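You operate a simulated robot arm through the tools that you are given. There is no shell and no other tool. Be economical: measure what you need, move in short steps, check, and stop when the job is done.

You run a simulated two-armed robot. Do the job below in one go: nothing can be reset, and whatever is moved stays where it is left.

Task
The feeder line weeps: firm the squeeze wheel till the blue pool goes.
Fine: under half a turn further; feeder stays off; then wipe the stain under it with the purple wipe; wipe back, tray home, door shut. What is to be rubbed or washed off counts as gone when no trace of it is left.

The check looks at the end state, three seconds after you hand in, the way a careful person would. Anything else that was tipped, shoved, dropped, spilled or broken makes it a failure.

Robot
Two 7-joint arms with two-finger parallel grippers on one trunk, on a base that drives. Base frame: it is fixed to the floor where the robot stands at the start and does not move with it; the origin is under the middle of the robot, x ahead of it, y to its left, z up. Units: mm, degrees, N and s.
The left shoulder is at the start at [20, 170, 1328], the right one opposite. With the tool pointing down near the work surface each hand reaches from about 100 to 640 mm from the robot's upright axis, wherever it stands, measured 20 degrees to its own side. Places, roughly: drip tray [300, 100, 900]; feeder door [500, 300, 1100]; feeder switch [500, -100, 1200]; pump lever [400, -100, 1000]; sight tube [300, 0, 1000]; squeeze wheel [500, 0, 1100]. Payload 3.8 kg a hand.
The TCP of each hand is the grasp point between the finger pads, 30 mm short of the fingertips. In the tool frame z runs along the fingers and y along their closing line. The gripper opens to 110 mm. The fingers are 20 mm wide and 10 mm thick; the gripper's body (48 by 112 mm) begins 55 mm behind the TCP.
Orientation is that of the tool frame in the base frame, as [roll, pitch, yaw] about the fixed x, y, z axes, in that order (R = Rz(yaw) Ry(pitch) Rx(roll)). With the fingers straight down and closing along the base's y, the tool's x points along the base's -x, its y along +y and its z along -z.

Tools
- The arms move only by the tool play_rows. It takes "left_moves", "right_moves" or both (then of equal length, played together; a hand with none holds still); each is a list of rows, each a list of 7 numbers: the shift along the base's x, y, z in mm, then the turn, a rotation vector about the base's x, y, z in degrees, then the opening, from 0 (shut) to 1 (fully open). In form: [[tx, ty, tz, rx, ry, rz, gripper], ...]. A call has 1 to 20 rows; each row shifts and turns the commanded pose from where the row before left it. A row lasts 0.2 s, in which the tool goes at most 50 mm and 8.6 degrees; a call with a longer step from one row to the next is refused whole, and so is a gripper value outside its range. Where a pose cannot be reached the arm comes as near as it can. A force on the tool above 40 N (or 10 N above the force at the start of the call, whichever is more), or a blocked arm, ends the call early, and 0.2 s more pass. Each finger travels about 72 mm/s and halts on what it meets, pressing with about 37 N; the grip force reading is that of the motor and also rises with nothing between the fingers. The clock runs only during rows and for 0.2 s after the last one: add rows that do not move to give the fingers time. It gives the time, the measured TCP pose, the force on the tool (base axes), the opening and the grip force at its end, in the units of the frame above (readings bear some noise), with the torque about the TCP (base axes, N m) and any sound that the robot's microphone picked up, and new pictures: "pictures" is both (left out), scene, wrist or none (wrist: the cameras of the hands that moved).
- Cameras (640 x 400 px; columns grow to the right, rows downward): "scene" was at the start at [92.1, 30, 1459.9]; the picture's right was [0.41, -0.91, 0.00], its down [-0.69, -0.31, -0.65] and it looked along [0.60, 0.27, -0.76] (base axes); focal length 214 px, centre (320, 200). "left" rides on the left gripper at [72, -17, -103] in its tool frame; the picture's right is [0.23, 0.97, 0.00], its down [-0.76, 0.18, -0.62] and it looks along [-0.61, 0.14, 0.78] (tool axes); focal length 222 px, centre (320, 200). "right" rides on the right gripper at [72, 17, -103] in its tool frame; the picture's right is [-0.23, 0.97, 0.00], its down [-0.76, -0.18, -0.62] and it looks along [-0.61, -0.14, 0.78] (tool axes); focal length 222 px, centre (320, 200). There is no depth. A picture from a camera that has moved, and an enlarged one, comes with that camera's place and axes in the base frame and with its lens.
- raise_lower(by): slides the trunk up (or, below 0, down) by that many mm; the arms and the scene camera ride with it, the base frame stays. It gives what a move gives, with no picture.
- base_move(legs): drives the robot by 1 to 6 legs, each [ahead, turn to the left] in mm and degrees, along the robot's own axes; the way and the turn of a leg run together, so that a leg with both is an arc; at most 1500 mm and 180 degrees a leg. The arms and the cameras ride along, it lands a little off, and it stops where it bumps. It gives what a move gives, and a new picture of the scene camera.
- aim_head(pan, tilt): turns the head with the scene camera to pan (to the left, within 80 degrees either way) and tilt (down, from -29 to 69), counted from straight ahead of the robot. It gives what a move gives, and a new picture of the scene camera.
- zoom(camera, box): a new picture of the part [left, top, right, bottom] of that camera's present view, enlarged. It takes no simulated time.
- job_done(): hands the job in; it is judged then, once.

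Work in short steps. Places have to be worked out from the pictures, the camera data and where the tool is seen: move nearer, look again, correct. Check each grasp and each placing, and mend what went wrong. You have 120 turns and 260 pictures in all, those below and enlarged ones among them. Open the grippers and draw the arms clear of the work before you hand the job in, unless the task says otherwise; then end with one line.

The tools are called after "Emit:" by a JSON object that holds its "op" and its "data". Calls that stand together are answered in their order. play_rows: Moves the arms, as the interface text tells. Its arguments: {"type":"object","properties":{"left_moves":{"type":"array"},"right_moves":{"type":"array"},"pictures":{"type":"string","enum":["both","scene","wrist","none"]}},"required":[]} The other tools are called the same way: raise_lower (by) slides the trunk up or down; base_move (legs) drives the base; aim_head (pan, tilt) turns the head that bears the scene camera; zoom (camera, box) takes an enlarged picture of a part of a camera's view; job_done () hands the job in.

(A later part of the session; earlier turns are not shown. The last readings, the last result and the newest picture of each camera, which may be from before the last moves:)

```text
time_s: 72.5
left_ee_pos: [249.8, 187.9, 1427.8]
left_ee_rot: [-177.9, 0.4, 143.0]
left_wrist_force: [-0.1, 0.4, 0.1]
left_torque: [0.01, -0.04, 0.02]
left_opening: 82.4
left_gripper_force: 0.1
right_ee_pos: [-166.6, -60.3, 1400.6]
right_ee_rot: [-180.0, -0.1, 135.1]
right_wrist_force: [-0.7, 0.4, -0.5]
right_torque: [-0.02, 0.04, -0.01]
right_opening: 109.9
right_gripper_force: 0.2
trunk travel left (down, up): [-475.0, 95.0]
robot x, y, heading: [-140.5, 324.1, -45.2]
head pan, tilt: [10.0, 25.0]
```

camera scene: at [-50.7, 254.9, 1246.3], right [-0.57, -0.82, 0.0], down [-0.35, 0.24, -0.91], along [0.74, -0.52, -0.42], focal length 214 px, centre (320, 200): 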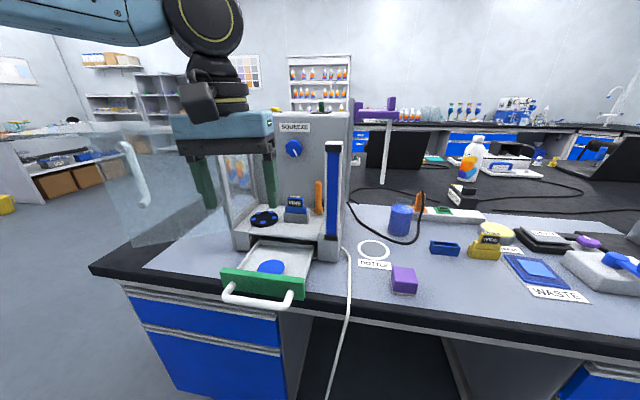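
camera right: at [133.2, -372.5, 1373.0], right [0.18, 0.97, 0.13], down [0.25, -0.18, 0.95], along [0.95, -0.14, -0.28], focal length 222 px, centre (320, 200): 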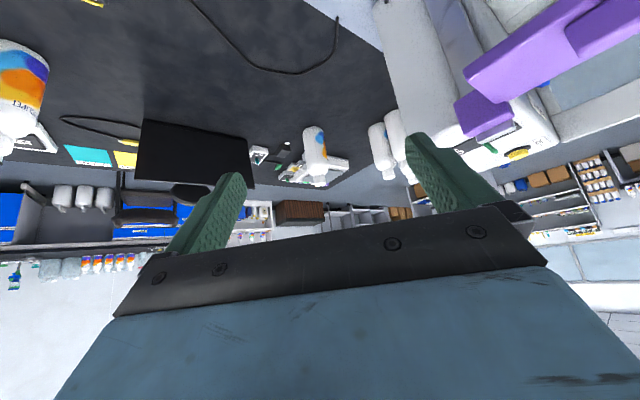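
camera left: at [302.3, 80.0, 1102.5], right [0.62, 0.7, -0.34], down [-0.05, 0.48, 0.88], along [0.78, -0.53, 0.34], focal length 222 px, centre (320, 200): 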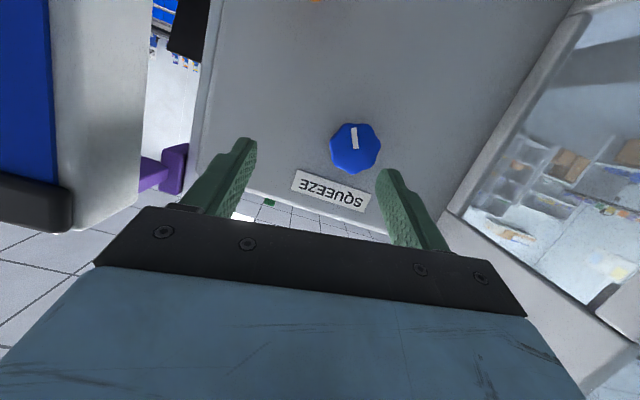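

Clear and raised. I drive 90 mm ahead and pitch the hand to ~55° down, moving above the knob at high z.

Emit:
{"op": "base_move", "data": {"legs": [[90, 0]]}}

Emit:
{"op": "play_rows", "data": {"left_moves": [[20, -20, 0, -5.0, -5.0, 0, 0.75], [20, -20, 0, -5.0, -5.0, 0, 0.75], [20, -20, 0, -5.0, -5.0, 0, 0.75], [20, -20, 0, -5.0, -5.0, 0, 0.75], [10, -10, -30, -5.0, -5.0, 0, 0.75], [0, 0, -40, 0, 0, 0, 0.75], [0, 0, 0, 0, 0, 0, 0.75]]}}

```text
time_s: 73.7
left_ee_pos: [312.5, 124.9, 1428.7]
left_ee_rot: [-177.9, 0.5, 143.0]
left_wrist_force: [-0.3, 0.8, -0.2]
left_torque: [0.03, -0.03, 0.0]
left_opening: 82.5
left_gripper_force: 0.2
right_ee_pos: [-102.4, -124.7, 1402.6]
right_ee_rot: [-180.0, -0.1, 135.2]
right_wrist_force: [-0.1, 0.3, 0.2]
right_torque: [-0.01, 0.03, 0.03]
right_opening: 110.1
right_gripper_force: 0.1
trunk travel left (down, up): [-475.0, 95.0]
robot x, y, heading: [-80.8, 259.4, -44.8]
head pan, tilt: [10.0, 25.0]
camera scene: at [13.5, 191.0, 1546.3], right [-0.57, -0.82, 0.0], down [-0.35, 0.24, -0.91], along [0.74, -0.52, -0.42], focal length 214 px, centre (320, 200)
```

scene: 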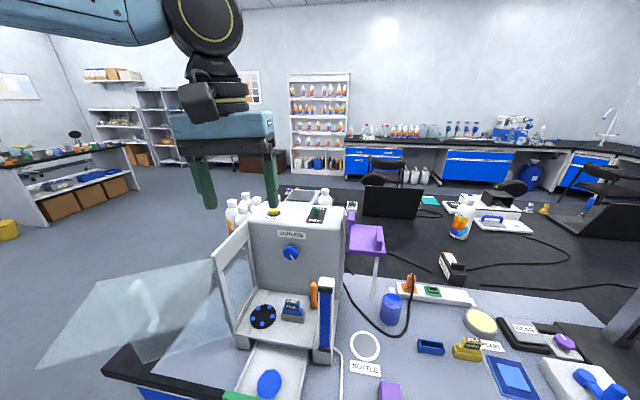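

```text
time_s: 75.2
left_ee_pos: [403.0, 35.7, 1359.4]
left_ee_rot: [-172.2, 35.6, 144.9]
left_wrist_force: [-0.4, 0.8, 1.7]
left_torque: [0.0, 0.0, -0.03]
left_opening: 82.4
left_gripper_force: 0.2
right_ee_pos: [-102.6, -124.8, 1402.8]
right_ee_rot: [-179.9, -0.1, 135.2]
right_wrist_force: [-0.3, -0.3, 0.1]
right_torque: [-0.02, -0.03, 0.03]
right_opening: 110.0
right_gripper_force: 0.1
trunk travel left (down, up): [-475.0, 95.0]
robot x, y, heading: [-76.1, 261.4, -45.0]
head pan, tilt: [10.0, 25.0]
camera scene: at [12.9, 191.5, 1546.3], right [-0.57, -0.82, 0.0], down [-0.35, 0.24, -0.91], along [0.74, -0.52, -0.42], focal length 214 px, centre (320, 200)
camera left: at [303.0, 102.0, 1402.0], right [0.47, 0.85, -0.24], down [0.37, 0.06, 0.93], along [0.8, -0.52, -0.29], focal length 222 px, centre (320, 200)
```

scene: 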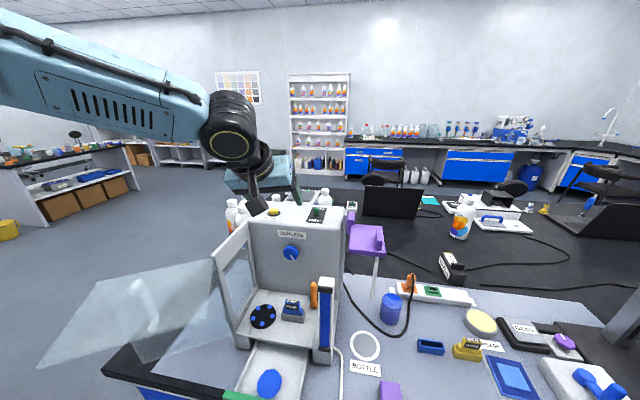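
left: 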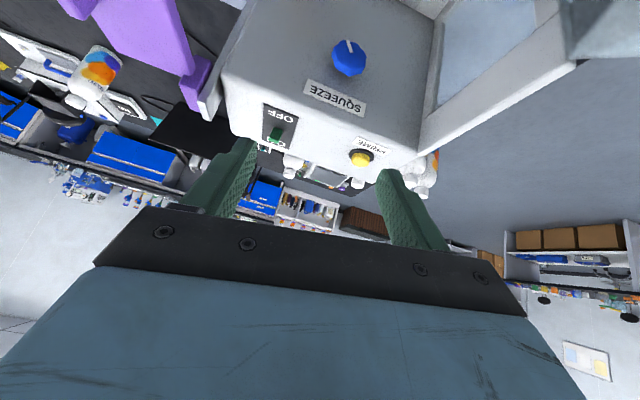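

The hand at 55° pitch looks comfortable. I go to a pre-grasp 90 mm up the tool axis from the knob.

Emit:
{"op": "play_rows", "data": {"left_moves": [[10, -8, -40, 0, 0, 3.4, 0.75], [15, -10, -40, 0, 0, 0, 0.75], [18, -10, -40, 0, 0, 0, 0.75], [18, -10, -40, 0, 0, 0, 0.75], [0, 0, -14, 0, 0, 0, 0.75], [0, 0, 0, 0, 0, 0, 0.75]]}}

Emit:
{"op": "zoom", "data": {"camera": "scene", "box": [210, 180, 370, 280]}}

```text
time_s: 76.7
left_ee_pos: [464.8, -1.3, 1184.2]
left_ee_rot: [-172.3, 35.5, 148.3]
left_wrist_force: [0.4, 0.1, -0.1]
left_torque: [0.01, 0.04, 0.0]
left_opening: 82.7
left_gripper_force: 0.0
right_ee_pos: [-101.9, -124.6, 1401.9]
right_ee_rot: [180.0, -0.2, 135.1]
right_wrist_force: [-0.3, 0.7, 0.5]
right_torque: [-0.01, -0.02, -0.02]
right_opening: 110.0
right_gripper_force: 0.2
trunk travel left (down, up): [-475.0, 95.0]
robot x, y, heading: [-72.3, 256.1, -45.1]
head pan, tilt: [10.0, 25.0]
camera scene: at [13.6, 191.0, 1546.2], right [-0.57, -0.82, 0.0], down [-0.35, 0.24, -0.91], along [0.74, -0.52, -0.42], focal length 214 px, centre (320, 200)
camera left: at [359.8, 58.4, 1228.2], right [0.42, 0.88, -0.24], down [0.37, 0.08, 0.93], along [0.83, -0.47, -0.29], focal length 222 px, centre (320, 200)
```

scene: 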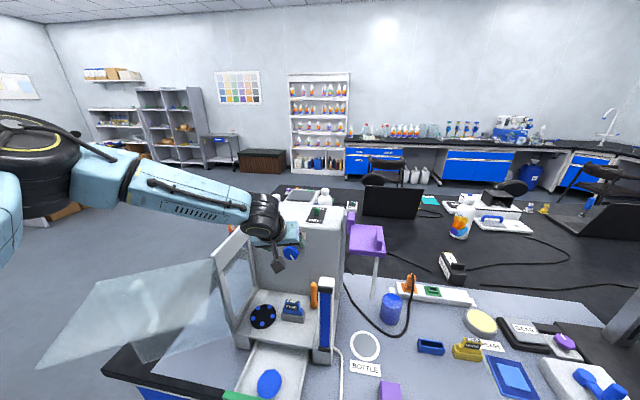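
left: 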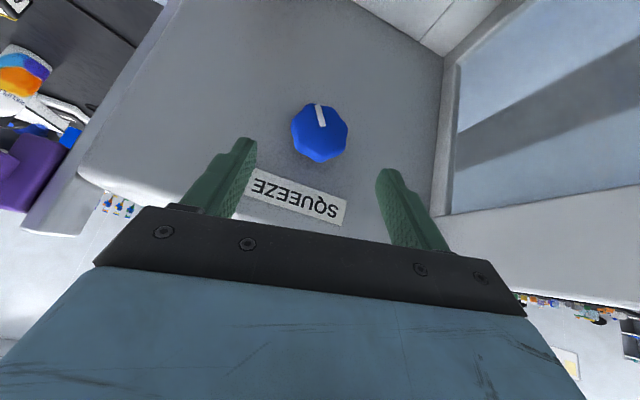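

```text
4.00 times, centred on (290, 230) of scene
camera zoom: at [13.6, 191.0, 1546.2], right [-0.57, -0.82, 0.0], down [-0.35, 0.24, -0.91], along [0.74, -0.52, -0.42], focal length 858 px, centre (440, 80)
```

zoom: 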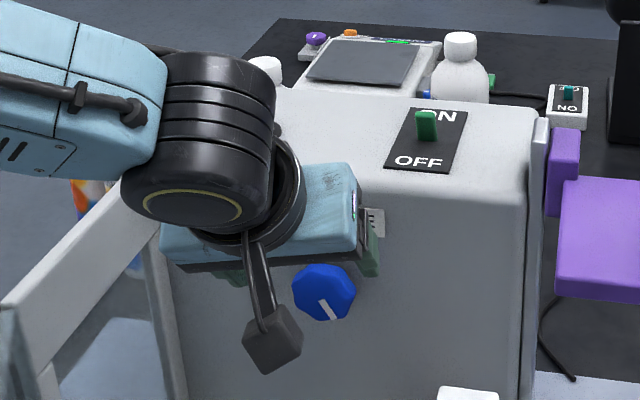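

Knob agrees at [507,-44,1111]. I advance 60 mm along the tool axis with open fingers.

Emit:
{"op": "play_rows", "data": {"left_moves": [[6.3, -6.3, -12.1, 0, 0, 0, 0.75], [6.3, -6.3, -12.1, 0, 0, 0, 0.75], [6.3, -6.3, -12.1, 0, 0, 0, 0.75], [6.3, -6.3, -12.1, 0, 0, 0, 0.75], [0, 0, 0, 0, 0, 0, 0.75]]}}

```text
time_s: 77.8
left_ee_pos: [489.9, 8.5, 1157.3]
left_ee_rot: [-172.1, 35.6, 148.3]
left_wrist_force: [-0.1, -0.6, 0.5]
left_torque: [-0.02, 0.02, 0.02]
left_opening: 82.7
left_gripper_force: 0.0
left hand out of reach, approached as far as the arm can: row 1, 2, 3, 4
right_ee_pos: [-102.9, -123.9, 1401.9]
right_ee_rot: [-179.9, -0.1, 135.3]
right_wrist_force: [0.5, 0.4, 0.0]
right_torque: [0.01, 0.04, -0.01]
right_opening: 109.9
right_gripper_force: 0.1
trunk travel left (down, up): [-475.0, 95.0]
robot x, y, heading: [-74.6, 259.4, -44.9]
head pan, tilt: [10.0, 25.0]
camera scene: at [13.1, 191.1, 1546.3], right [-0.57, -0.82, 0.0], down [-0.35, 0.24, -0.91], along [0.74, -0.52, -0.42], focal length 214 px, centre (320, 200)
camera left: at [385.5, 69.7, 1201.6], right [0.42, 0.88, -0.24], down [0.37, 0.08, 0.93], along [0.83, -0.47, -0.29], focal length 222 px, centre (320, 200)
```

scene: 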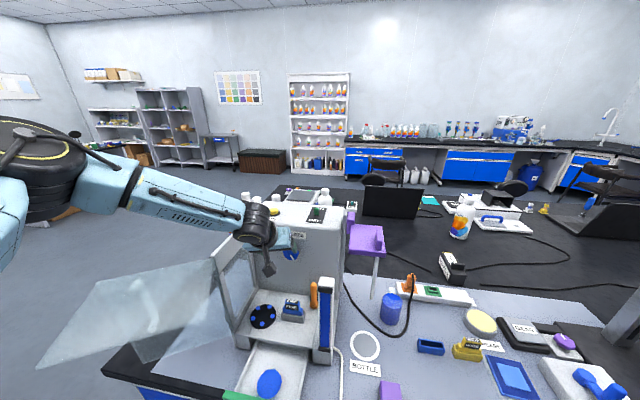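
left: 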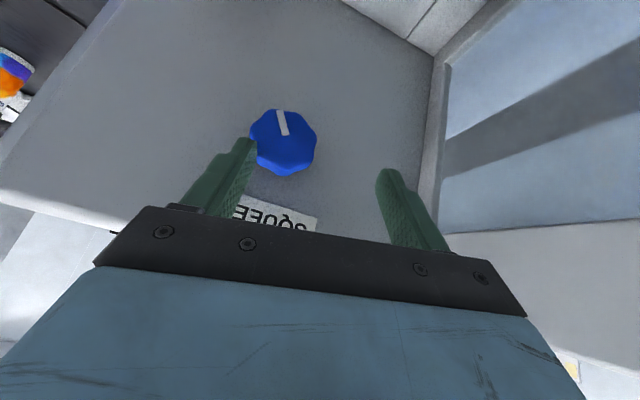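

Analysis: the arm's forearm lines up with the knob axis only if the robot stands right of the feeder facing roughly +x (as at the start). I retract up and drive to about [-60,-60], heading 0.

Emit:
{"op": "play_rows", "data": {"left_moves": [[-10, 10, 30, 0, 0, 0, 0.75], [-10, 10, 40, 0, 0, 0, 0.75], [-20, 10, 40, 0, 0, 0, 0.75], [-25, 15, 40, 0, 0, 0, 0.75], [-25, 15, 40, 0, 0, 0, 0.75], [-25, 15, 30, 0, 0, 0, 0.75], [0, 0, 0, 0, 0, 0, 0.75]], "pictures": "none"}}

Emit:
{"op": "base_move", "data": {"legs": [[0, -42], [317, 0], [0, 87]]}}

```text
time_s: 79.5
left_ee_pos: [376.4, 84.9, 1378.2]
left_ee_rot: [-172.2, 35.4, 148.2]
left_wrist_force: [0.0, 0.4, -0.3]
left_torque: [-0.02, 0.0, -0.03]
left_opening: 82.4
left_gripper_force: 0.0
right_ee_pos: [-101.5, -125.3, 1402.2]
right_ee_rot: [-179.9, -0.1, 135.2]
right_wrist_force: [0.4, 0.0, -0.9]
right_torque: [0.01, 0.03, 0.0]
right_opening: 110.0
right_gripper_force: 0.0
trunk travel left (down, up): [-475.0, 95.0]
robot x, y, heading: [-76.8, 262.6, -44.8]
head pan, tilt: [10.0, 25.0]
```

```text
time_s: 85.9
left_ee_pos: [386.5, -111.5, 1389.3]
left_ee_rot: [-171.8, 36.9, 160.6]
left_wrist_force: [0.3, -1.0, 0.3]
left_torque: [0.06, 0.05, 0.03]
left_opening: 82.8
left_gripper_force: 0.1
right_ee_pos: [-47.2, -427.5, 1414.2]
right_ee_rot: [177.8, 2.7, 143.7]
right_wrist_force: [0.0, 0.6, -0.7]
right_torque: [0.06, 0.0, 0.03]
right_opening: 110.0
right_gripper_force: 0.0
trunk travel left (down, up): [-475.0, 95.0]
robot x, y, heading: [-72.7, -55.4, -35.2]
head pan, tilt: [10.0, 25.0]
stopped in leg 3: the robot was blocked; the commanded pose is now the measured one
camera scene: at [3.7, -87.1, 1548.8], right [-0.43, -0.9, 0.0], down [-0.37, 0.17, -0.92], along [0.83, -0.39, -0.4], focal length 214 px, centre (320, 200)
```

scene: 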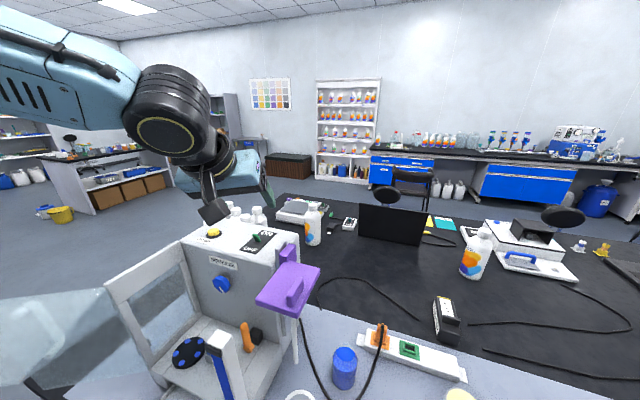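

The turn was blocked (base touching furniture under the bench). I ease back a few degrees, reverse clear, then finish the turn farther out.

Emit:
{"op": "base_move", "data": {"legs": [[0, -5], [-170, 0], [0, 40]]}}

```text
time_s: 89.7
left_ee_pos: [240.7, 265.5, 1378.5]
left_ee_rot: [-172.2, 35.6, -164.8]
left_wrist_force: [0.5, -0.2, 0.9]
left_torque: [-0.02, 0.0, 0.01]
left_opening: 82.3
left_gripper_force: 0.1
right_ee_pos: [66.2, -238.1, 1404.6]
right_ee_rot: [178.5, 0.8, 179.7]
right_wrist_force: [0.4, 0.0, -1.2]
right_torque: [0.01, 0.0, 0.01]
right_opening: 110.1
right_gripper_force: 0.0
trunk travel left (down, up): [-475.0, 95.0]
robot x, y, heading: [-200.2, 54.9, 0.1]
head pan, tilt: [10.0, 25.0]
camera scene: at [-84.9, 67.9, 1546.2], right [0.18, -0.98, 0.0], down [-0.42, -0.08, -0.91], along [0.89, 0.16, -0.42], focal length 214 px, centre (320, 200)
```

scene: 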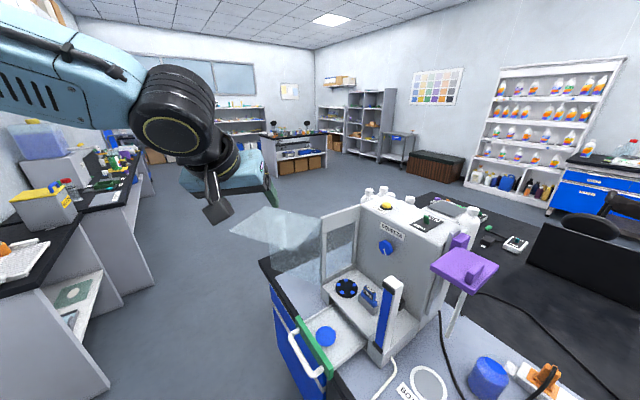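

Clear. I drive 50 mm ahead, then yaw the hand back to -45°, reduce pitch to 35° and go above the pre-grasp.

Emit:
{"op": "base_move", "data": {"legs": [[50, 0]]}}

Emit:
{"op": "play_rows", "data": {"left_moves": [[20, -34, 0, 0, 0, -7.8, 0.75], [20, -34, 0, 0, 0, -7.8, 0.75], [20, -34, 0, 0, 0, -7.8, 0.75], [20, -34, 0, 0, 0, -7.8, 0.75], [20, -34, 0, 0, 0, -7.8, 0.75], [20, -34, 0, 0, 0, -7.8, 0.75], [20, -34, 0, -5, -5, 0, 0.75], [0, 0, 0, -5, -5, 0, 0.75], [0, 0, 0, -4.5, -4.5, 0, 0.75], [0, 0, 0, 0, 0, 0, 0.75]]}}

```text
time_s: 90.7
left_ee_pos: [289.5, 265.4, 1380.1]
left_ee_rot: [-172.3, 35.6, -164.9]
left_wrist_force: [0.4, -0.1, 0.4]
left_torque: [0.02, 0.02, -0.01]
left_opening: 82.7
left_gripper_force: 0.1
right_ee_pos: [116.7, -237.2, 1405.8]
right_ee_rot: [178.5, 0.8, 179.7]
right_wrist_force: [-0.5, -0.2, -0.3]
right_torque: [0.0, -0.02, -0.01]
right_opening: 110.0
right_gripper_force: 0.1
trunk travel left (down, up): [-475.0, 95.0]
robot x, y, heading: [-148.4, 48.5, 0.4]
head pan, tilt: [10.0, 25.0]
camera scene: at [-35.2, 68.1, 1546.3], right [0.18, -0.98, 0.0], down [-0.42, -0.08, -0.91], along [0.89, 0.16, -0.42], focal length 214 px, centre (320, 200)
```

scene: 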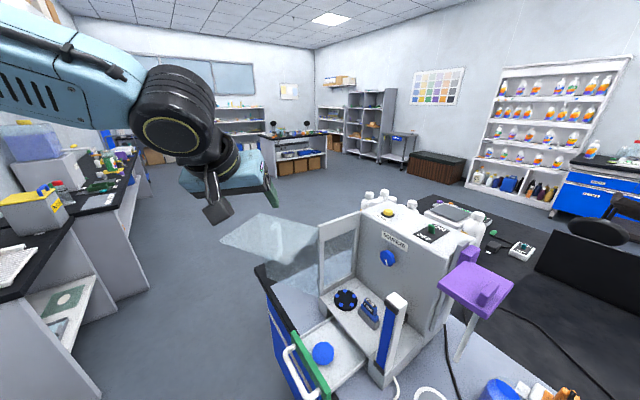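

```text
time_s: 92.8
left_ee_pos: [359.1, 115.4, 1389.3]
left_ee_rot: [-159.6, 54.3, 165.3]
left_wrist_force: [0.5, 0.1, -0.5]
left_torque: [-0.01, 0.02, 0.01]
left_opening: 82.6
left_gripper_force: 0.1
left hand out of reach, approached as far as the arm can: row 5, 6, 7
right_ee_pos: [116.4, -237.8, 1405.5]
right_ee_rot: [178.5, 0.9, 179.7]
right_wrist_force: [-0.5, -0.6, 0.1]
right_torque: [0.02, -0.04, 0.01]
right_opening: 110.1
right_gripper_force: 0.1
trunk travel left (down, up): [-475.0, 95.0]
robot x, y, heading: [-145.0, 52.3, 0.1]
head pan, tilt: [10.0, 25.0]
camera scene: at [-35.6, 68.2, 1546.3], right [0.18, -0.98, 0.0], down [-0.42, -0.08, -0.91], along [0.89, 0.16, -0.42], focal length 214 px, centre (320, 200)
camera left: at [241.1, 167.4, 1390.3], right [0.37, 0.85, -0.38], down [0.12, 0.37, 0.92], along [0.92, -0.39, 0.04], focal length 222 px, centre (320, 200)
```

scene: 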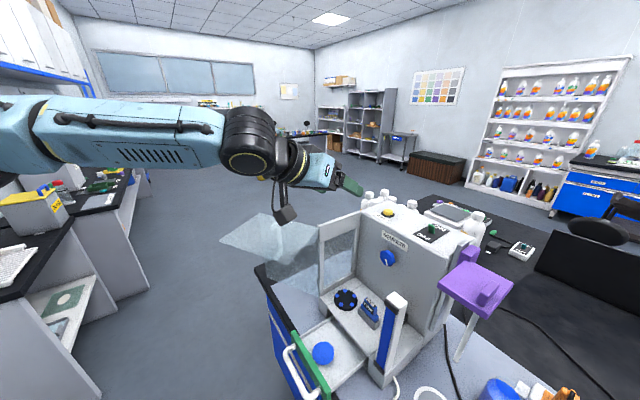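
left: 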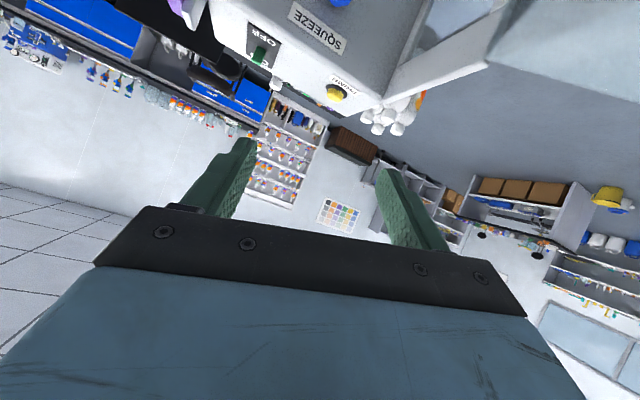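

The forearm now lines up well with the knob axis. I continue toward the pre-grasp and lower.

Emit:
{"op": "play_rows", "data": {"left_moves": [[20, -22, 0, 0, 0, -3, 0.75], [20, -22, -10, 0, 0, -2.7, 0.75], [20, -22, -20, 0, 0, 0, 0.75], [20, -22, -30, 0, 0, 0, 0.75], [0, 0, -40, 0, 0, 0, 0.75], [0, 0, -40, 0, 0, 0, 0.75], [0, 0, 0, 0, 0, 0, 0.75]]}}

```text
time_s: 94.5
left_ee_pos: [394.4, 102.0, 1262.6]
left_ee_rot: [-159.6, 54.3, 159.5]
left_wrist_force: [0.3, -0.4, 0.5]
left_torque: [0.01, 0.01, 0.0]
left_opening: 82.2
left_gripper_force: 0.1
left hand out of reach, approached as far as the arm can: row 2, 3, 4, 5, 6
right_ee_pos: [116.4, -238.0, 1404.2]
right_ee_rot: [178.5, 0.8, 179.7]
right_wrist_force: [-0.6, -0.4, 0.3]
right_torque: [0.0, -0.02, -0.01]
right_opening: 109.9
right_gripper_force: 0.2
trunk travel left (down, up): [-475.0, 95.0]
robot x, y, heading: [-146.6, 53.9, 0.2]
head pan, tilt: [10.0, 25.0]
camera scene: at [-35.3, 68.1, 1546.3], right [0.18, -0.98, 0.0], down [-0.42, -0.08, -0.91], along [0.89, 0.16, -0.42], focal length 214 px, centre (320, 200)
camera left: at [282.5, 164.1, 1264.7], right [0.45, 0.81, -0.38], down [0.15, 0.35, 0.92], along [0.88, -0.48, 0.03], focal length 222 px, centre (320, 200)
```

scene: 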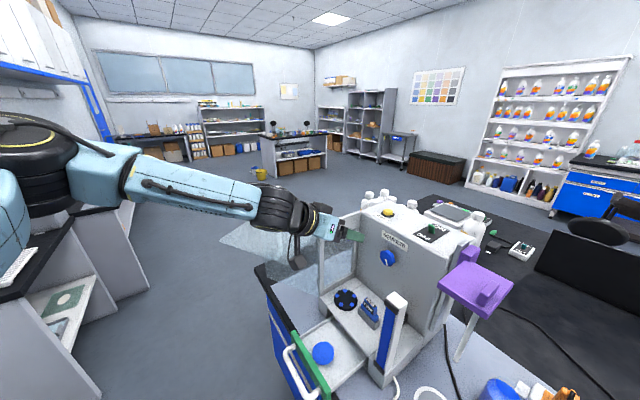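
left: 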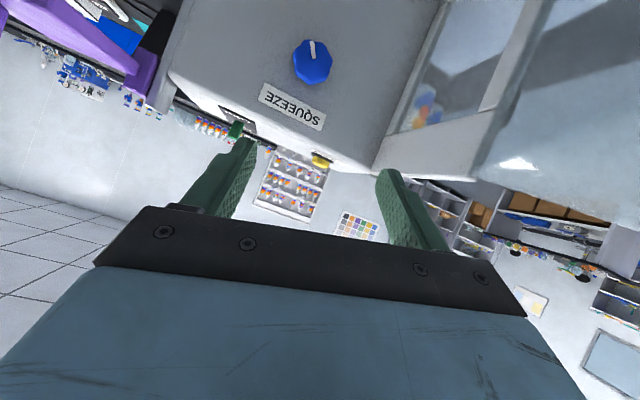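

Data across stations shows the left wrist must stay ≥~210 mm left of the robot axis. Rotating here by -27° gives that while the forearm stays inline and away from the door. I raise the hand first, then turn.

Emit:
{"op": "play_rows", "data": {"left_moves": [[-10, 10, 40, 0, 0, 0, 0.75], [-10, 10, 40, 0, 0, 0, 0.75], [-10, 10, 40, 0, 0, 0, 0.75], [0, 0, 0, 0, 0, 0, 0.75]], "pictures": "none"}}

Emit:
{"op": "base_move", "data": {"legs": [[0, -27]]}}

```text
time_s: 95.5
left_ee_pos: [365.0, 129.5, 1384.4]
left_ee_rot: [-159.9, 54.2, 159.5]
left_wrist_force: [0.2, 0.3, 0.3]
left_torque: [-0.01, 0.0, -0.01]
left_opening: 82.4
left_gripper_force: 0.0
right_ee_pos: [116.5, -237.2, 1404.9]
right_ee_rot: [178.6, 0.8, 179.7]
right_wrist_force: [-0.7, -0.3, -0.8]
right_torque: [0.0, 0.01, 0.01]
right_opening: 109.9
right_gripper_force: 0.0
trunk travel left (down, up): [-475.0, 95.0]
robot x, y, heading: [-146.0, 53.2, 0.4]
head pan, tilt: [10.0, 25.0]
```

```text
time_s: 97.2
left_ee_pos: [344.1, -109.8, 1384.7]
left_ee_rot: [-159.8, 54.3, 132.7]
left_wrist_force: [0.4, 0.7, 0.1]
left_torque: [-0.03, 0.0, -0.03]
left_opening: 82.4
left_gripper_force: 0.1
right_ee_pos: [-42.4, -325.7, 1405.4]
right_ee_rot: [178.5, 0.8, 152.9]
right_wrist_force: [0.2, 0.0, 0.3]
right_torque: [0.01, 0.02, 0.02]
right_opening: 109.7
right_gripper_force: 0.0
trunk travel left (down, up): [-475.0, 95.0]
robot x, y, heading: [-147.6, 56.3, -26.6]
head pan, tilt: [10.0, 25.0]
camera scene: at [-40.1, 15.7, 1546.3], right [-0.28, -0.96, 0.0], down [-0.41, 0.12, -0.91], along [0.87, -0.26, -0.42], focal length 214 px, centre (320, 200)
```

scene: 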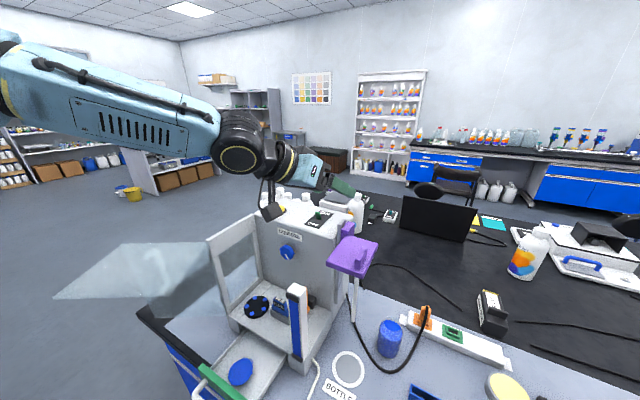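

Now I yaw back +26.8°, moving over to the pre-grasp line, then lower.

Emit:
{"op": "play_rows", "data": {"left_moves": [[20, 28, 0, 0, 0, 6.7, 0.75], [20, 28, 0, 0, 0, 6.7, 0.75], [20, 28, 0, 0, 0, 6.7, 0.75], [20, 28, 0, 0, 0, 6.7, 0.75], [16, 21, -20, 0, 0, 0, 0.75], [0, 0, -40, 0, 0, 0, 0.75], [0, 0, -40, 0, 0, 0, 0.75], [0, 0, -40, 0, 0, 0, 0.75], [0, 0, -40, 0, 0, 0, 0.75], [8, -8, -30, 0, 0, 0, 0.75], [0, 0, 0, 0, 0, 0, 0.75]]}}

```text
time_s: 99.6
left_ee_pos: [446.2, 15.2, 1175.4]
left_ee_rot: [-159.6, 54.2, 159.5]
left_wrist_force: [0.1, 0.1, -0.3]
left_torque: [-0.01, 0.03, 0.01]
left_opening: 82.7
left_gripper_force: 0.1
right_ee_pos: [-44.4, -325.0, 1404.6]
right_ee_rot: [178.5, 0.9, 152.8]
right_wrist_force: [0.4, 0.4, 0.1]
right_torque: [0.0, -0.02, -0.01]
right_opening: 110.0
right_gripper_force: 0.1
trunk travel left (down, up): [-475.0, 95.0]
robot x, y, heading: [-152.6, 57.6, -26.5]
head pan, tilt: [10.0, 25.0]
camera scene: at [-40.3, 16.8, 1546.3], right [-0.28, -0.96, 0.0], down [-0.4, 0.12, -0.91], along [0.87, -0.26, -0.42], focal length 214 px, centre (320, 200)
camera left: at [334.5, 78.9, 1176.2], right [0.45, 0.81, -0.38], down [0.15, 0.35, 0.92], along [0.88, -0.48, 0.04], focal length 222 px, centre (320, 200)
```

scene: 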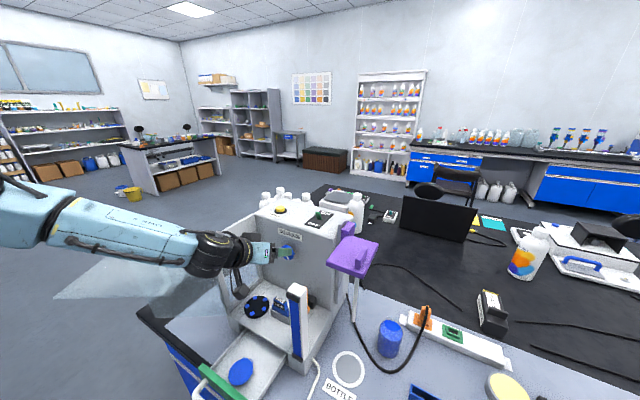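
left: 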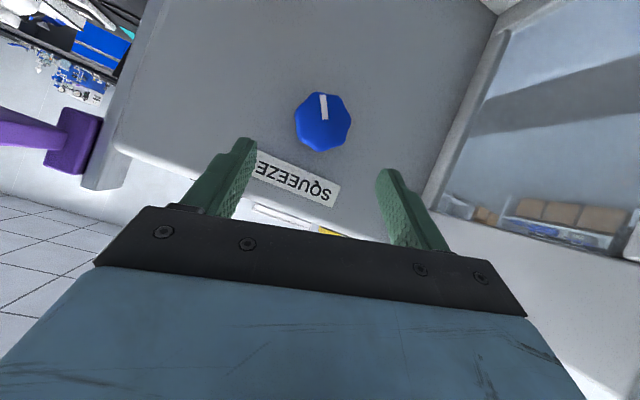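

Reachable this time. I advance ~85 mm along the tool axis with the correction.

Emit:
{"op": "play_rows", "data": {"left_moves": [[10, -9.5, -12, 0, 0, 0, 0.75], [10, -9.5, -11, 0, 0, 0, 0.75], [10, -9.5, -11, 0, 0, 0, 0.75], [10, -9.5, -11, 0, 0, 0, 0.75], [8, -7, -8, 0, 0, 0, 0.75], [0, 0, 0, 0, 0, 0, 0.75]]}}

Emit:
{"op": "zoom", "data": {"camera": "scene", "box": [210, 190, 370, 290]}}

```text
time_s: 101.0
left_ee_pos: [482.1, -11.9, 1142.1]
left_ee_rot: [-159.7, 54.2, 159.4]
left_wrist_force: [0.1, 1.0, 0.4]
left_torque: [-0.01, 0.0, 0.01]
left_opening: 82.6
left_gripper_force: 0.1
left hand out of reach, approached as far as the arm can: row 4, 5
right_ee_pos: [-44.4, -325.4, 1406.0]
right_ee_rot: [178.5, 0.8, 152.8]
right_wrist_force: [0.3, 0.3, 0.9]
right_torque: [-0.02, -0.01, -0.04]
right_opening: 109.9
right_gripper_force: 0.1
trunk travel left (down, up): [-475.0, 95.0]
robot x, y, heading: [-150.0, 52.6, -26.3]
head pan, tilt: [10.0, 25.0]
camera scene: at [-40.0, 15.9, 1546.3], right [-0.28, -0.96, 0.0], down [-0.41, 0.12, -0.91], along [0.87, -0.26, -0.42], focal length 214 px, centre (320, 200)
camera left: at [370.1, 51.7, 1144.0], right [0.45, 0.81, -0.38], down [0.15, 0.35, 0.92], along [0.88, -0.48, 0.03], focal length 222 px, centre (320, 200)
```

scene: 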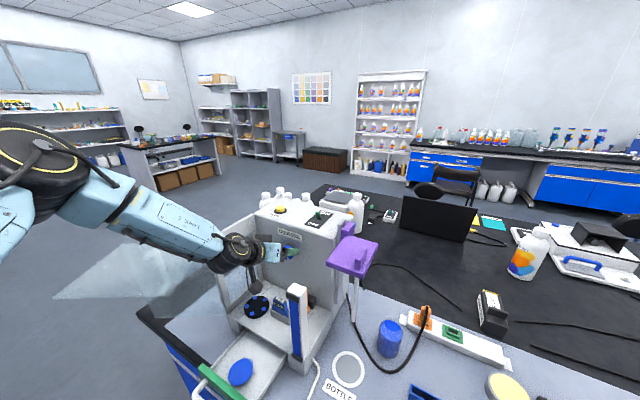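
left: 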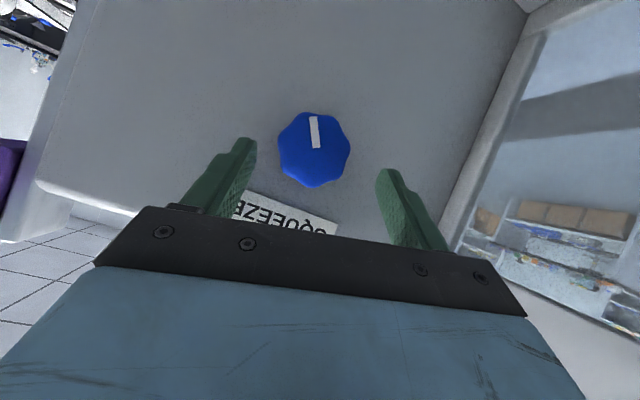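

```text
4.00 times, centred on (290, 240) of scene
camera zoom: at [-40.0, 15.9, 1546.3], right [-0.28, -0.96, 0.0], down [-0.41, 0.12, -0.91], along [0.87, -0.26, -0.42], focal length 858 px, centre (440, 40)
```

zoom: 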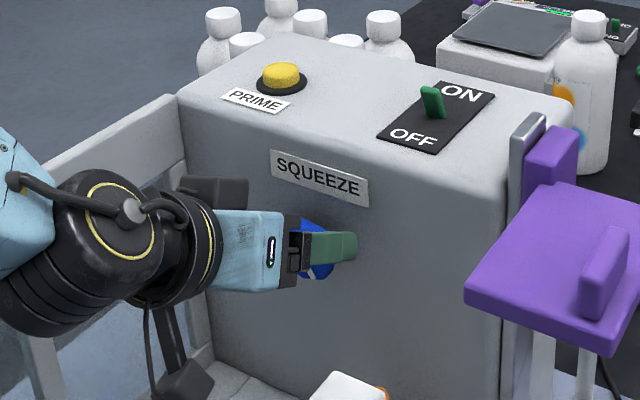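

Still 15–20 mm short. I test which direction is limiting with small moves: level forward first.

Emit:
{"op": "play_rows", "data": {"left_moves": [[0, -15, 0, 0, 0, 0, 0.75], [0, 0, 0, 0, 0, 0, 0.75]], "pictures": "none"}}

Emit:
{"op": "play_rows", "data": {"left_moves": [[15, 0, 0, 0, 0, 0, 0.75], [0, 0, 0, 0, 0, 0, 0.75]], "pictures": "none"}}

Emit:
{"op": "play_rows", "data": {"left_moves": [[0, 0, -15, 0, 0, 0, 0.75], [0, 0, 0, 0, 0, 0, 0.75]], "pictures": "none"}}

```text
time_s: 101.6
left_ee_pos: [479.0, -19.3, 1149.3]
left_ee_rot: [-159.6, 54.1, 159.4]
left_wrist_force: [-0.9, -0.2, 0.9]
left_torque: [-0.01, -0.03, 0.01]
left_opening: 82.4
left_gripper_force: 0.0
left hand out of reach, approached as far as the arm can: row 1
right_ee_pos: [-44.9, -325.1, 1405.2]
right_ee_rot: [178.5, 0.8, 152.9]
right_wrist_force: [-0.5, -0.3, 0.4]
right_torque: [-0.01, -0.01, 0.03]
right_opening: 110.2
right_gripper_force: 0.2
trunk travel left (down, up): [-475.0, 95.0]
robot x, y, heading: [-147.1, 54.8, -26.7]
head pan, tilt: [10.0, 25.0]
```

```text
time_s: 102.2
left_ee_pos: [491.0, -17.6, 1150.4]
left_ee_rot: [-159.8, 54.0, 159.2]
left_wrist_force: [-6.9, 1.8, -0.2]
left_torque: [0.03, -0.03, -0.4]
left_opening: 83.8
left_gripper_force: 1.0
left hand out of reach, approached as far as the arm can: row 1
right_ee_pos: [-43.7, -324.1, 1405.3]
right_ee_rot: [178.5, 1.0, 152.8]
right_wrist_force: [0.4, 0.3, 0.1]
right_torque: [0.02, -0.01, 0.01]
right_opening: 110.0
right_gripper_force: 0.1
trunk travel left (down, up): [-475.0, 95.0]
robot x, y, heading: [-148.6, 55.0, -26.2]
head pan, tilt: [10.0, 25.0]
```

```text
time_s: 102.8
left_ee_pos: [490.0, -11.0, 1145.5]
left_ee_rot: [-159.7, 54.3, 159.4]
left_wrist_force: [0.0, -0.3, -0.1]
left_torque: [0.02, -0.03, -0.02]
left_opening: 82.6
left_gripper_force: 0.1
left hand out of reach, approached as far as the arm can: row 1
right_ee_pos: [-44.5, -326.4, 1405.3]
right_ee_rot: [178.5, 0.8, 152.8]
right_wrist_force: [0.0, 0.9, 0.7]
right_torque: [0.02, 0.02, -0.01]
right_opening: 110.0
right_gripper_force: 0.1
trunk travel left (down, up): [-475.0, 95.0]
robot x, y, heading: [-147.6, 52.6, -26.6]
head pan, tilt: [10.0, 25.0]
```

The limit seems to be the wrist bending back against a steep forearm (shoulder too high). I retract up 180 mm, lower the trunk 170 mm, and come in again.

Emit:
{"op": "play_rows", "data": {"left_moves": [[-15, 15, 20, 0, 0, 0, 0.75], [-20, 20, 40, 0, 0, 0, 0.75], [0, 0, 45, 0, 0, 0, 0.75], [0, 0, 45, 0, 0, 0, 0.75], [0, 0, 45, 0, 0, 0, 0.75], [0, 0, 0, 0, 0, 0, 0.75]], "pictures": "none"}}

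Emit:
{"op": "raise_lower", "data": {"by": -170}}

```text
time_s: 104.2
left_ee_pos: [453.6, 23.2, 1338.8]
left_ee_rot: [-159.7, 54.2, 159.4]
left_wrist_force: [-0.4, 0.6, 0.3]
left_torque: [0.01, -0.01, 0.01]
left_opening: 82.8
left_gripper_force: 0.0
right_ee_pos: [-42.9, -324.7, 1405.4]
right_ee_rot: [178.4, 0.8, 152.7]
right_wrist_force: [0.7, 0.7, 0.9]
right_torque: [-0.02, 0.03, 0.0]
right_opening: 109.9
right_gripper_force: 0.0
trunk travel left (down, up): [-475.0, 95.0]
robot x, y, heading: [-148.4, 54.6, -26.5]
head pan, tilt: [10.0, 25.0]
```

```text
time_s: 106.1
left_ee_pos: [454.5, 23.5, 1169.4]
left_ee_rot: [-159.8, 54.2, 159.4]
left_wrist_force: [-0.2, 0.0, 0.4]
left_torque: [0.02, -0.04, 0.01]
left_opening: 82.3
left_gripper_force: 0.1
right_ee_pos: [-44.3, -325.9, 1234.6]
right_ee_rot: [178.6, 0.8, 152.8]
right_wrist_force: [-0.1, -0.5, 0.4]
right_torque: [0.02, 0.01, -0.03]
right_opening: 110.2
right_gripper_force: 0.0
trunk travel left (down, up): [-305.0, 265.0]
robot x, y, heading: [-150.3, 54.5, -26.4]
head pan, tilt: [10.0, 25.0]
```

I approach to ~35 mm short of the knob and check the view.

Emit:
{"op": "play_rows", "data": {"left_moves": [[10, -15, -13, 0, 0, 0, 0.75], [10, -15, -13, 0, 0, 0, 0.75], [10, -14, -13, 0, 0, 0, 0.75], [0, 0, 0, 0, 0, 0, 0.75]]}}

Emit:
{"op": "zoom", "data": {"camera": "left", "box": [200, 80, 440, 230]}}

```text
time_s: 107.1
left_ee_pos: [482.7, -20.6, 1129.4]
left_ee_rot: [-159.8, 54.2, 159.4]
left_wrist_force: [0.0, -0.5, 0.7]
left_torque: [0.01, 0.04, -0.02]
left_opening: 82.6
left_gripper_force: 0.1
right_ee_pos: [-44.7, -326.2, 1235.1]
right_ee_rot: [178.5, 0.8, 152.8]
right_wrist_force: [-0.3, -0.5, 0.4]
right_torque: [-0.02, 0.0, 0.03]
right_opening: 110.0
right_gripper_force: 0.0
trunk travel left (down, up): [-305.0, 265.0]
robot x, y, heading: [-147.6, 54.7, -26.3]
head pan, tilt: [10.0, 25.0]
camera scene: at [-40.3, 16.2, 1376.3], right [-0.28, -0.96, 0.0], down [-0.4, 0.12, -0.91], along [0.87, -0.26, -0.42], focal length 214 px, centre (320, 200)
camera left: at [371.3, 42.6, 1131.3], right [0.45, 0.81, -0.38], down [0.15, 0.35, 0.92], along [0.88, -0.48, 0.04], focal length 222 px, centre (320, 200)
```

scene: 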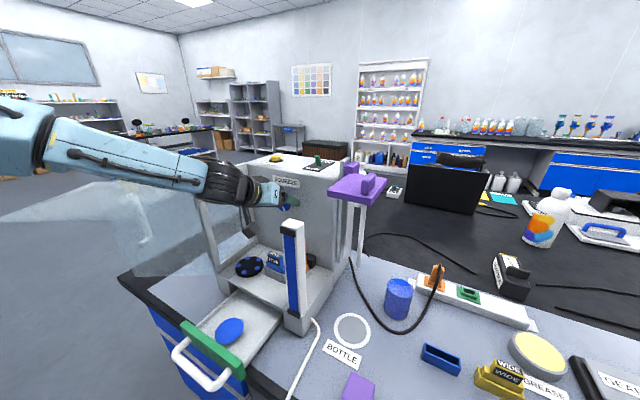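
left: 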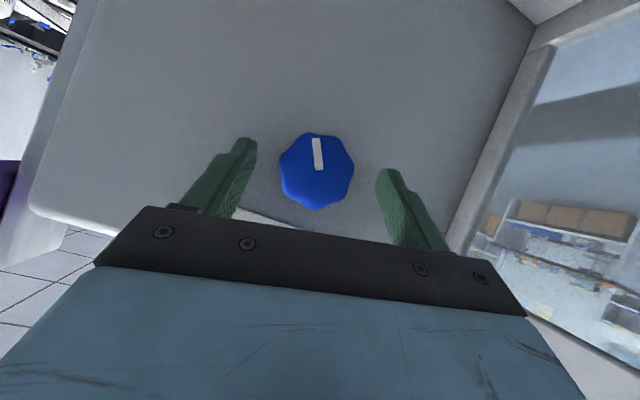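

```text
2.67 times, centred on (320, 155) of left
camera zoom: at [371.3, 42.6, 1131.3], right [0.45, 0.81, -0.38], down [0.15, 0.35, 0.92], along [0.88, -0.48, 0.04], focal length 592 px, centre (320, 320)
```

zoom: 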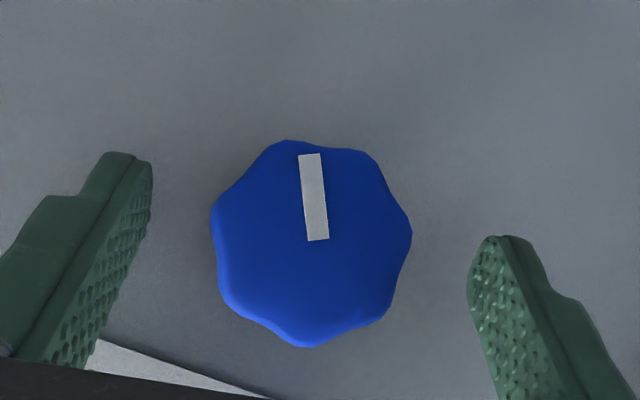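

The approach is now within reach. The evidence (right fingertip touch, label depth) puts the panel at n≈-391 and knob front at ≈[490,-33,1121]; so the tips are almost at depth. I shift up 6 mm, right 3 mm, forward 2 mm and close.

Emit:
{"op": "play_rows", "data": {"left_moves": [[-1, -4, 6, 0, 0, 0, 0.75], [0, 0, 0, 0, 0, 0, 0.55], [0, 0, 0, 0, 0, 0, 0.35], [0, 0, 0, 0, 0, 0, 0.35], [0, 0, 0, 0, 0, 0, 0.35]]}}

Emit:
{"op": "zoom", "data": {"camera": "left", "box": [200, 80, 440, 230]}}

Emit:
{"op": "zoom", "data": {"camera": "scene", "box": [190, 290, 290, 370]}}

```text
time_s: 108.3
left_ee_pos: [483.9, -22.8, 1134.6]
left_ee_rot: [-159.6, 54.2, 159.8]
left_wrist_force: [4.6, 6.9, 0.3]
left_torque: [0.26, 0.04, 0.77]
left_opening: 47.1
left_gripper_force: 44.9
right_ee_pos: [-43.7, -324.0, 1236.3]
right_ee_rot: [178.6, 0.8, 152.8]
right_wrist_force: [0.9, -0.8, 0.6]
right_torque: [0.03, 0.01, -0.04]
right_opening: 109.6
right_gripper_force: 0.1
trunk travel left (down, up): [-305.0, 265.0]
robot x, y, heading: [-145.3, 58.0, -26.2]
head pan, tilt: [10.0, 25.0]
camera scene: at [-39.1, 16.9, 1376.2], right [-0.28, -0.96, 0.0], down [-0.41, 0.12, -0.91], along [0.87, -0.26, -0.42], focal length 214 px, centre (320, 200)
camera left: at [372.3, 39.7, 1137.1], right [0.45, 0.81, -0.38], down [0.15, 0.35, 0.92], along [0.88, -0.47, 0.04], focal length 222 px, centre (320, 200)
```

scene: 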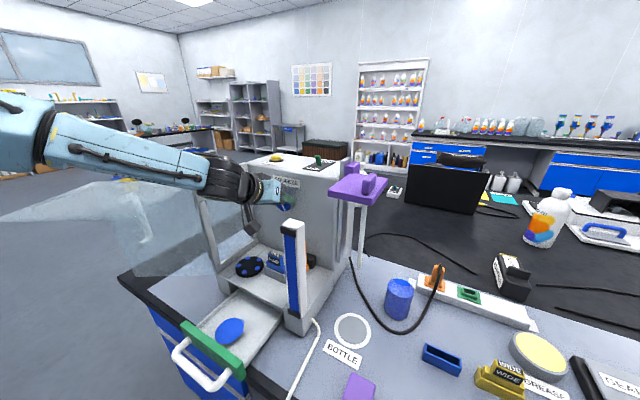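
left: 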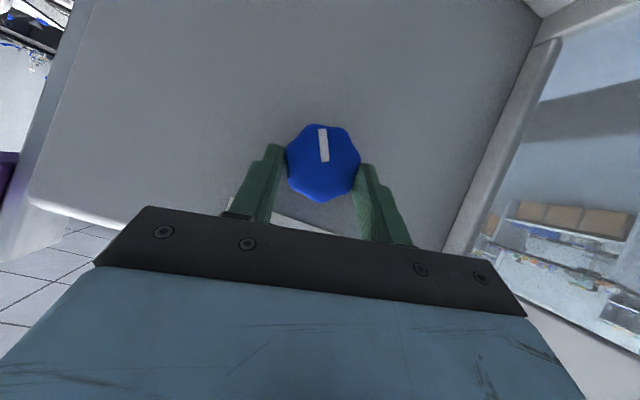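

```text
2.67 times, centred on (320, 155) of left
camera zoom: at [372.3, 39.7, 1137.1], right [0.45, 0.81, -0.38], down [0.15, 0.35, 0.92], along [0.88, -0.47, 0.04], focal length 592 px, centre (320, 320)
```

zoom: 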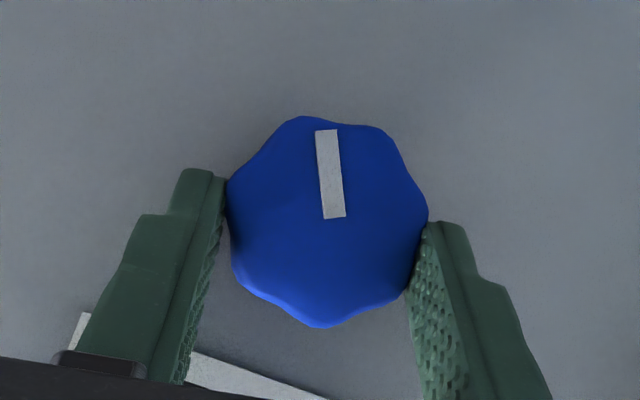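

```text
5.00 times, centred on (240, 330) of scene
camera zoom: at [-39.1, 16.9, 1376.2], right [-0.28, -0.96, 0.0], down [-0.41, 0.12, -0.91], along [0.87, -0.26, -0.42], focal length 1072 px, centre (720, -450)
```

zoom: 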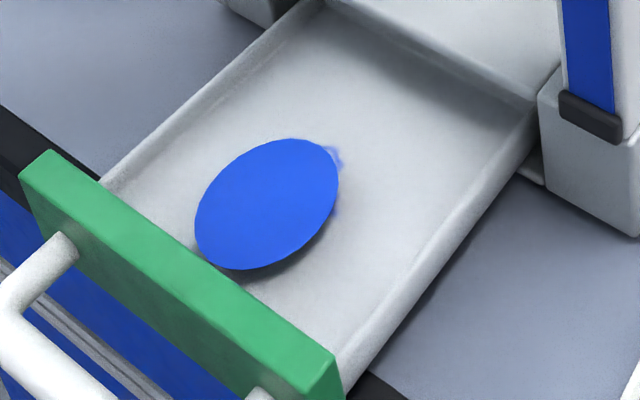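

Knob is gripped at 47 mm. I turn clockwise 24° about the knob axis and check pointer and pool.

Emit:
{"op": "play_rows", "data": {"left_moves": [[-1.3, -1.3, -0.1, 5.66, -5.66, 0, 0.35], [-1.3, -1.3, -0.4, 5.66, -5.66, 0, 0.35], [-1.3, -1.3, -0.7, 5.66, -5.66, 0, 0.35], [0, 0, 0, 0, 0, 0, 0.35]]}}

Emit:
{"op": "zoom", "data": {"camera": "left", "box": [200, 80, 440, 230]}}

Emit:
{"op": "zoom", "data": {"camera": "scene", "box": [190, 290, 290, 370]}}

```text
time_s: 109.3
left_ee_pos: [480.3, -28.8, 1134.3]
left_ee_rot: [157.2, 57.1, 123.3]
left_wrist_force: [8.3, 6.7, 2.0]
left_torque: [0.09, -0.16, 0.9]
left_opening: 47.1
left_gripper_force: 44.9
right_ee_pos: [-42.5, -324.2, 1235.5]
right_ee_rot: [178.6, 0.8, 152.8]
right_wrist_force: [-0.1, 0.6, -0.6]
right_torque: [-0.01, -0.04, 0.03]
right_opening: 110.1
right_gripper_force: 0.0
trunk travel left (down, up): [-305.0, 265.0]
robot x, y, heading: [-147.4, 54.2, -26.3]
head pan, tilt: [10.0, 25.0]
camera scene: at [-39.0, 17.1, 1376.2], right [-0.28, -0.96, 0.0], down [-0.41, 0.12, -0.91], along [0.87, -0.26, -0.42], focal length 214 px, centre (320, 200)
camera left: at [369.6, 37.1, 1122.0], right [0.51, 0.86, 0.01], down [-0.13, 0.06, 0.99], along [0.85, -0.5, 0.15], focal length 222 px, centre (320, 200)
```

scene: 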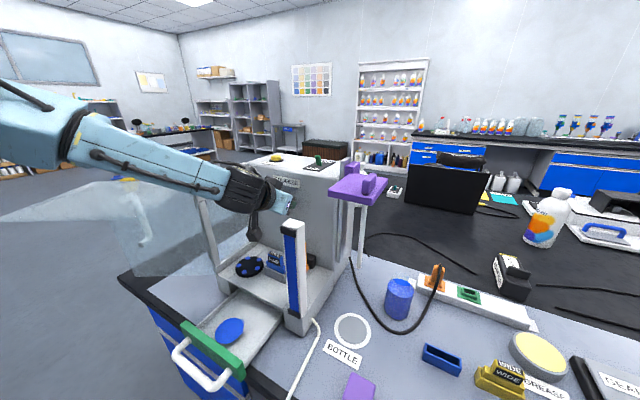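
left: 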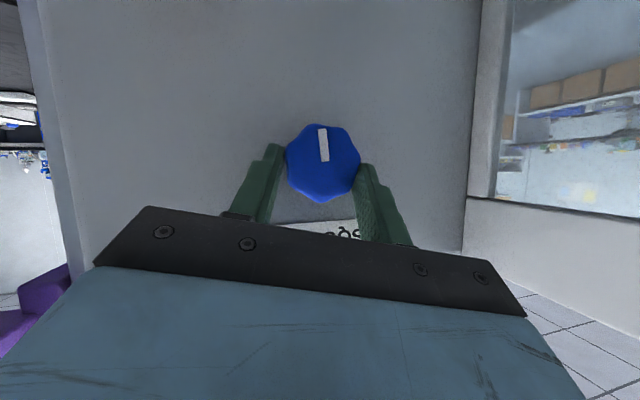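

```text
2.67 times, centred on (320, 155) of left
camera zoom: at [369.6, 37.1, 1122.0], right [0.51, 0.86, 0.01], down [-0.13, 0.06, 0.99], along [0.85, -0.5, 0.15], focal length 592 px, centre (320, 320)
```

zoom: 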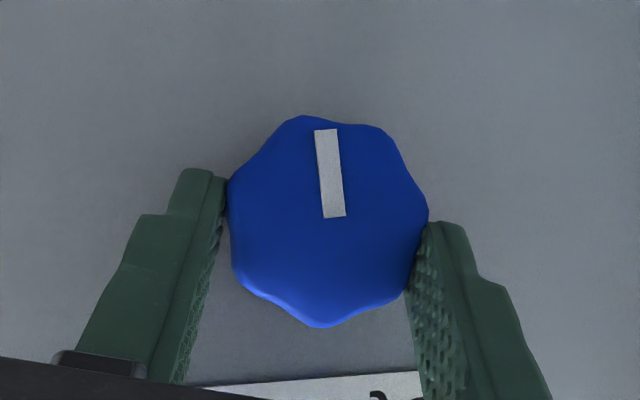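

```text
5.00 times, centred on (240, 330) of scene
camera zoom: at [-39.0, 17.1, 1376.2], right [-0.28, -0.96, 0.0], down [-0.41, 0.12, -0.91], along [0.87, -0.26, -0.42], focal length 1072 px, centre (720, -450)
```

zoom: 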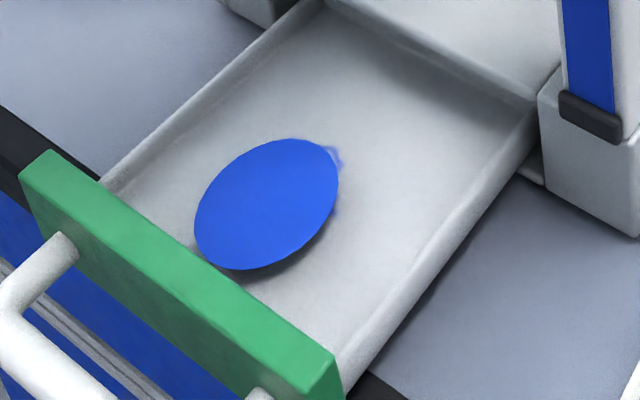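

The knob turns with the hand; no pool change yet. I turn another 24°.

Emit:
{"op": "play_rows", "data": {"left_moves": [[-0.7, -0.7, -0.8, 5.66, -5.66, 0, 0.35], [-0.7, -0.7, -1.1, 5.66, -5.66, 0, 0.35], [-0.7, -0.7, -1.4, 5.66, -5.66, 0, 0.35], [0, 0, 0, 0, 0, 0, 0.35]], "pictures": "wrist"}}

Emit:
{"op": "zoom", "data": {"camera": "scene", "box": [190, 290, 290, 370]}}

```text
time_s: 110.3
left_ee_pos: [475.4, -32.3, 1131.0]
left_ee_rot: [122.1, 46.1, 95.1]
left_wrist_force: [-0.8, 1.4, -1.1]
left_torque: [-0.45, -0.42, 0.79]
left_opening: 47.2
left_gripper_force: 45.3
right_ee_pos: [-44.3, -325.0, 1235.9]
right_ee_rot: [178.5, 0.8, 152.8]
right_wrist_force: [-0.6, 0.2, 0.4]
right_torque: [-0.02, 0.01, -0.02]
right_opening: 109.9
right_gripper_force: 0.0
trunk travel left (down, up): [-305.0, 265.0]
robot x, y, heading: [-145.0, 51.8, -26.6]
head pan, tilt: [10.0, 25.0]
camera left: at [371.6, 39.4, 1106.9], right [0.45, 0.8, 0.41], down [-0.42, -0.22, 0.88], along [0.79, -0.56, 0.23], focal length 222 px, centre (320, 200)
```

left: 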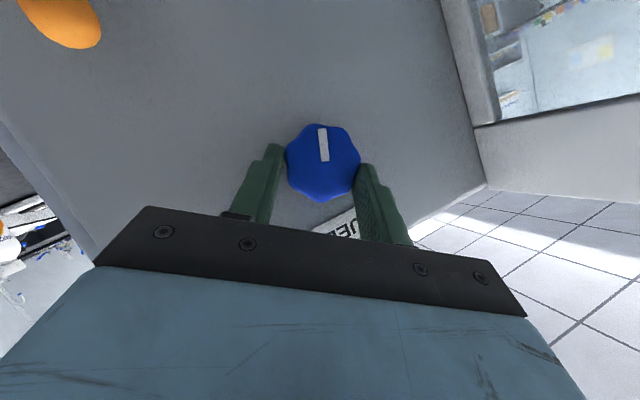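

```text
5.00 times, centred on (240, 330) of scene
camera zoom: at [-40.0, 16.2, 1376.2], right [-0.28, -0.96, 0.0], down [-0.41, 0.12, -0.91], along [0.87, -0.26, -0.42], focal length 1072 px, centre (720, -450)
```

zoom: 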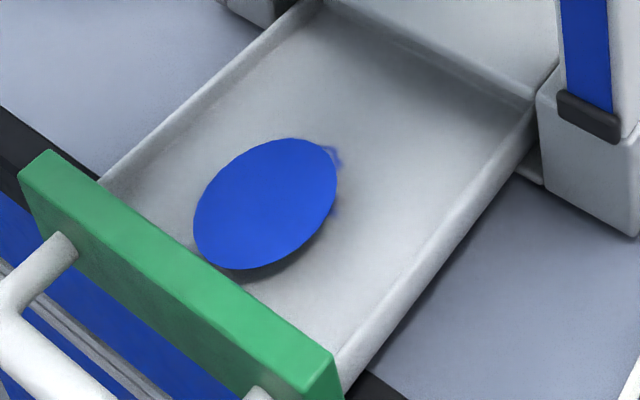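

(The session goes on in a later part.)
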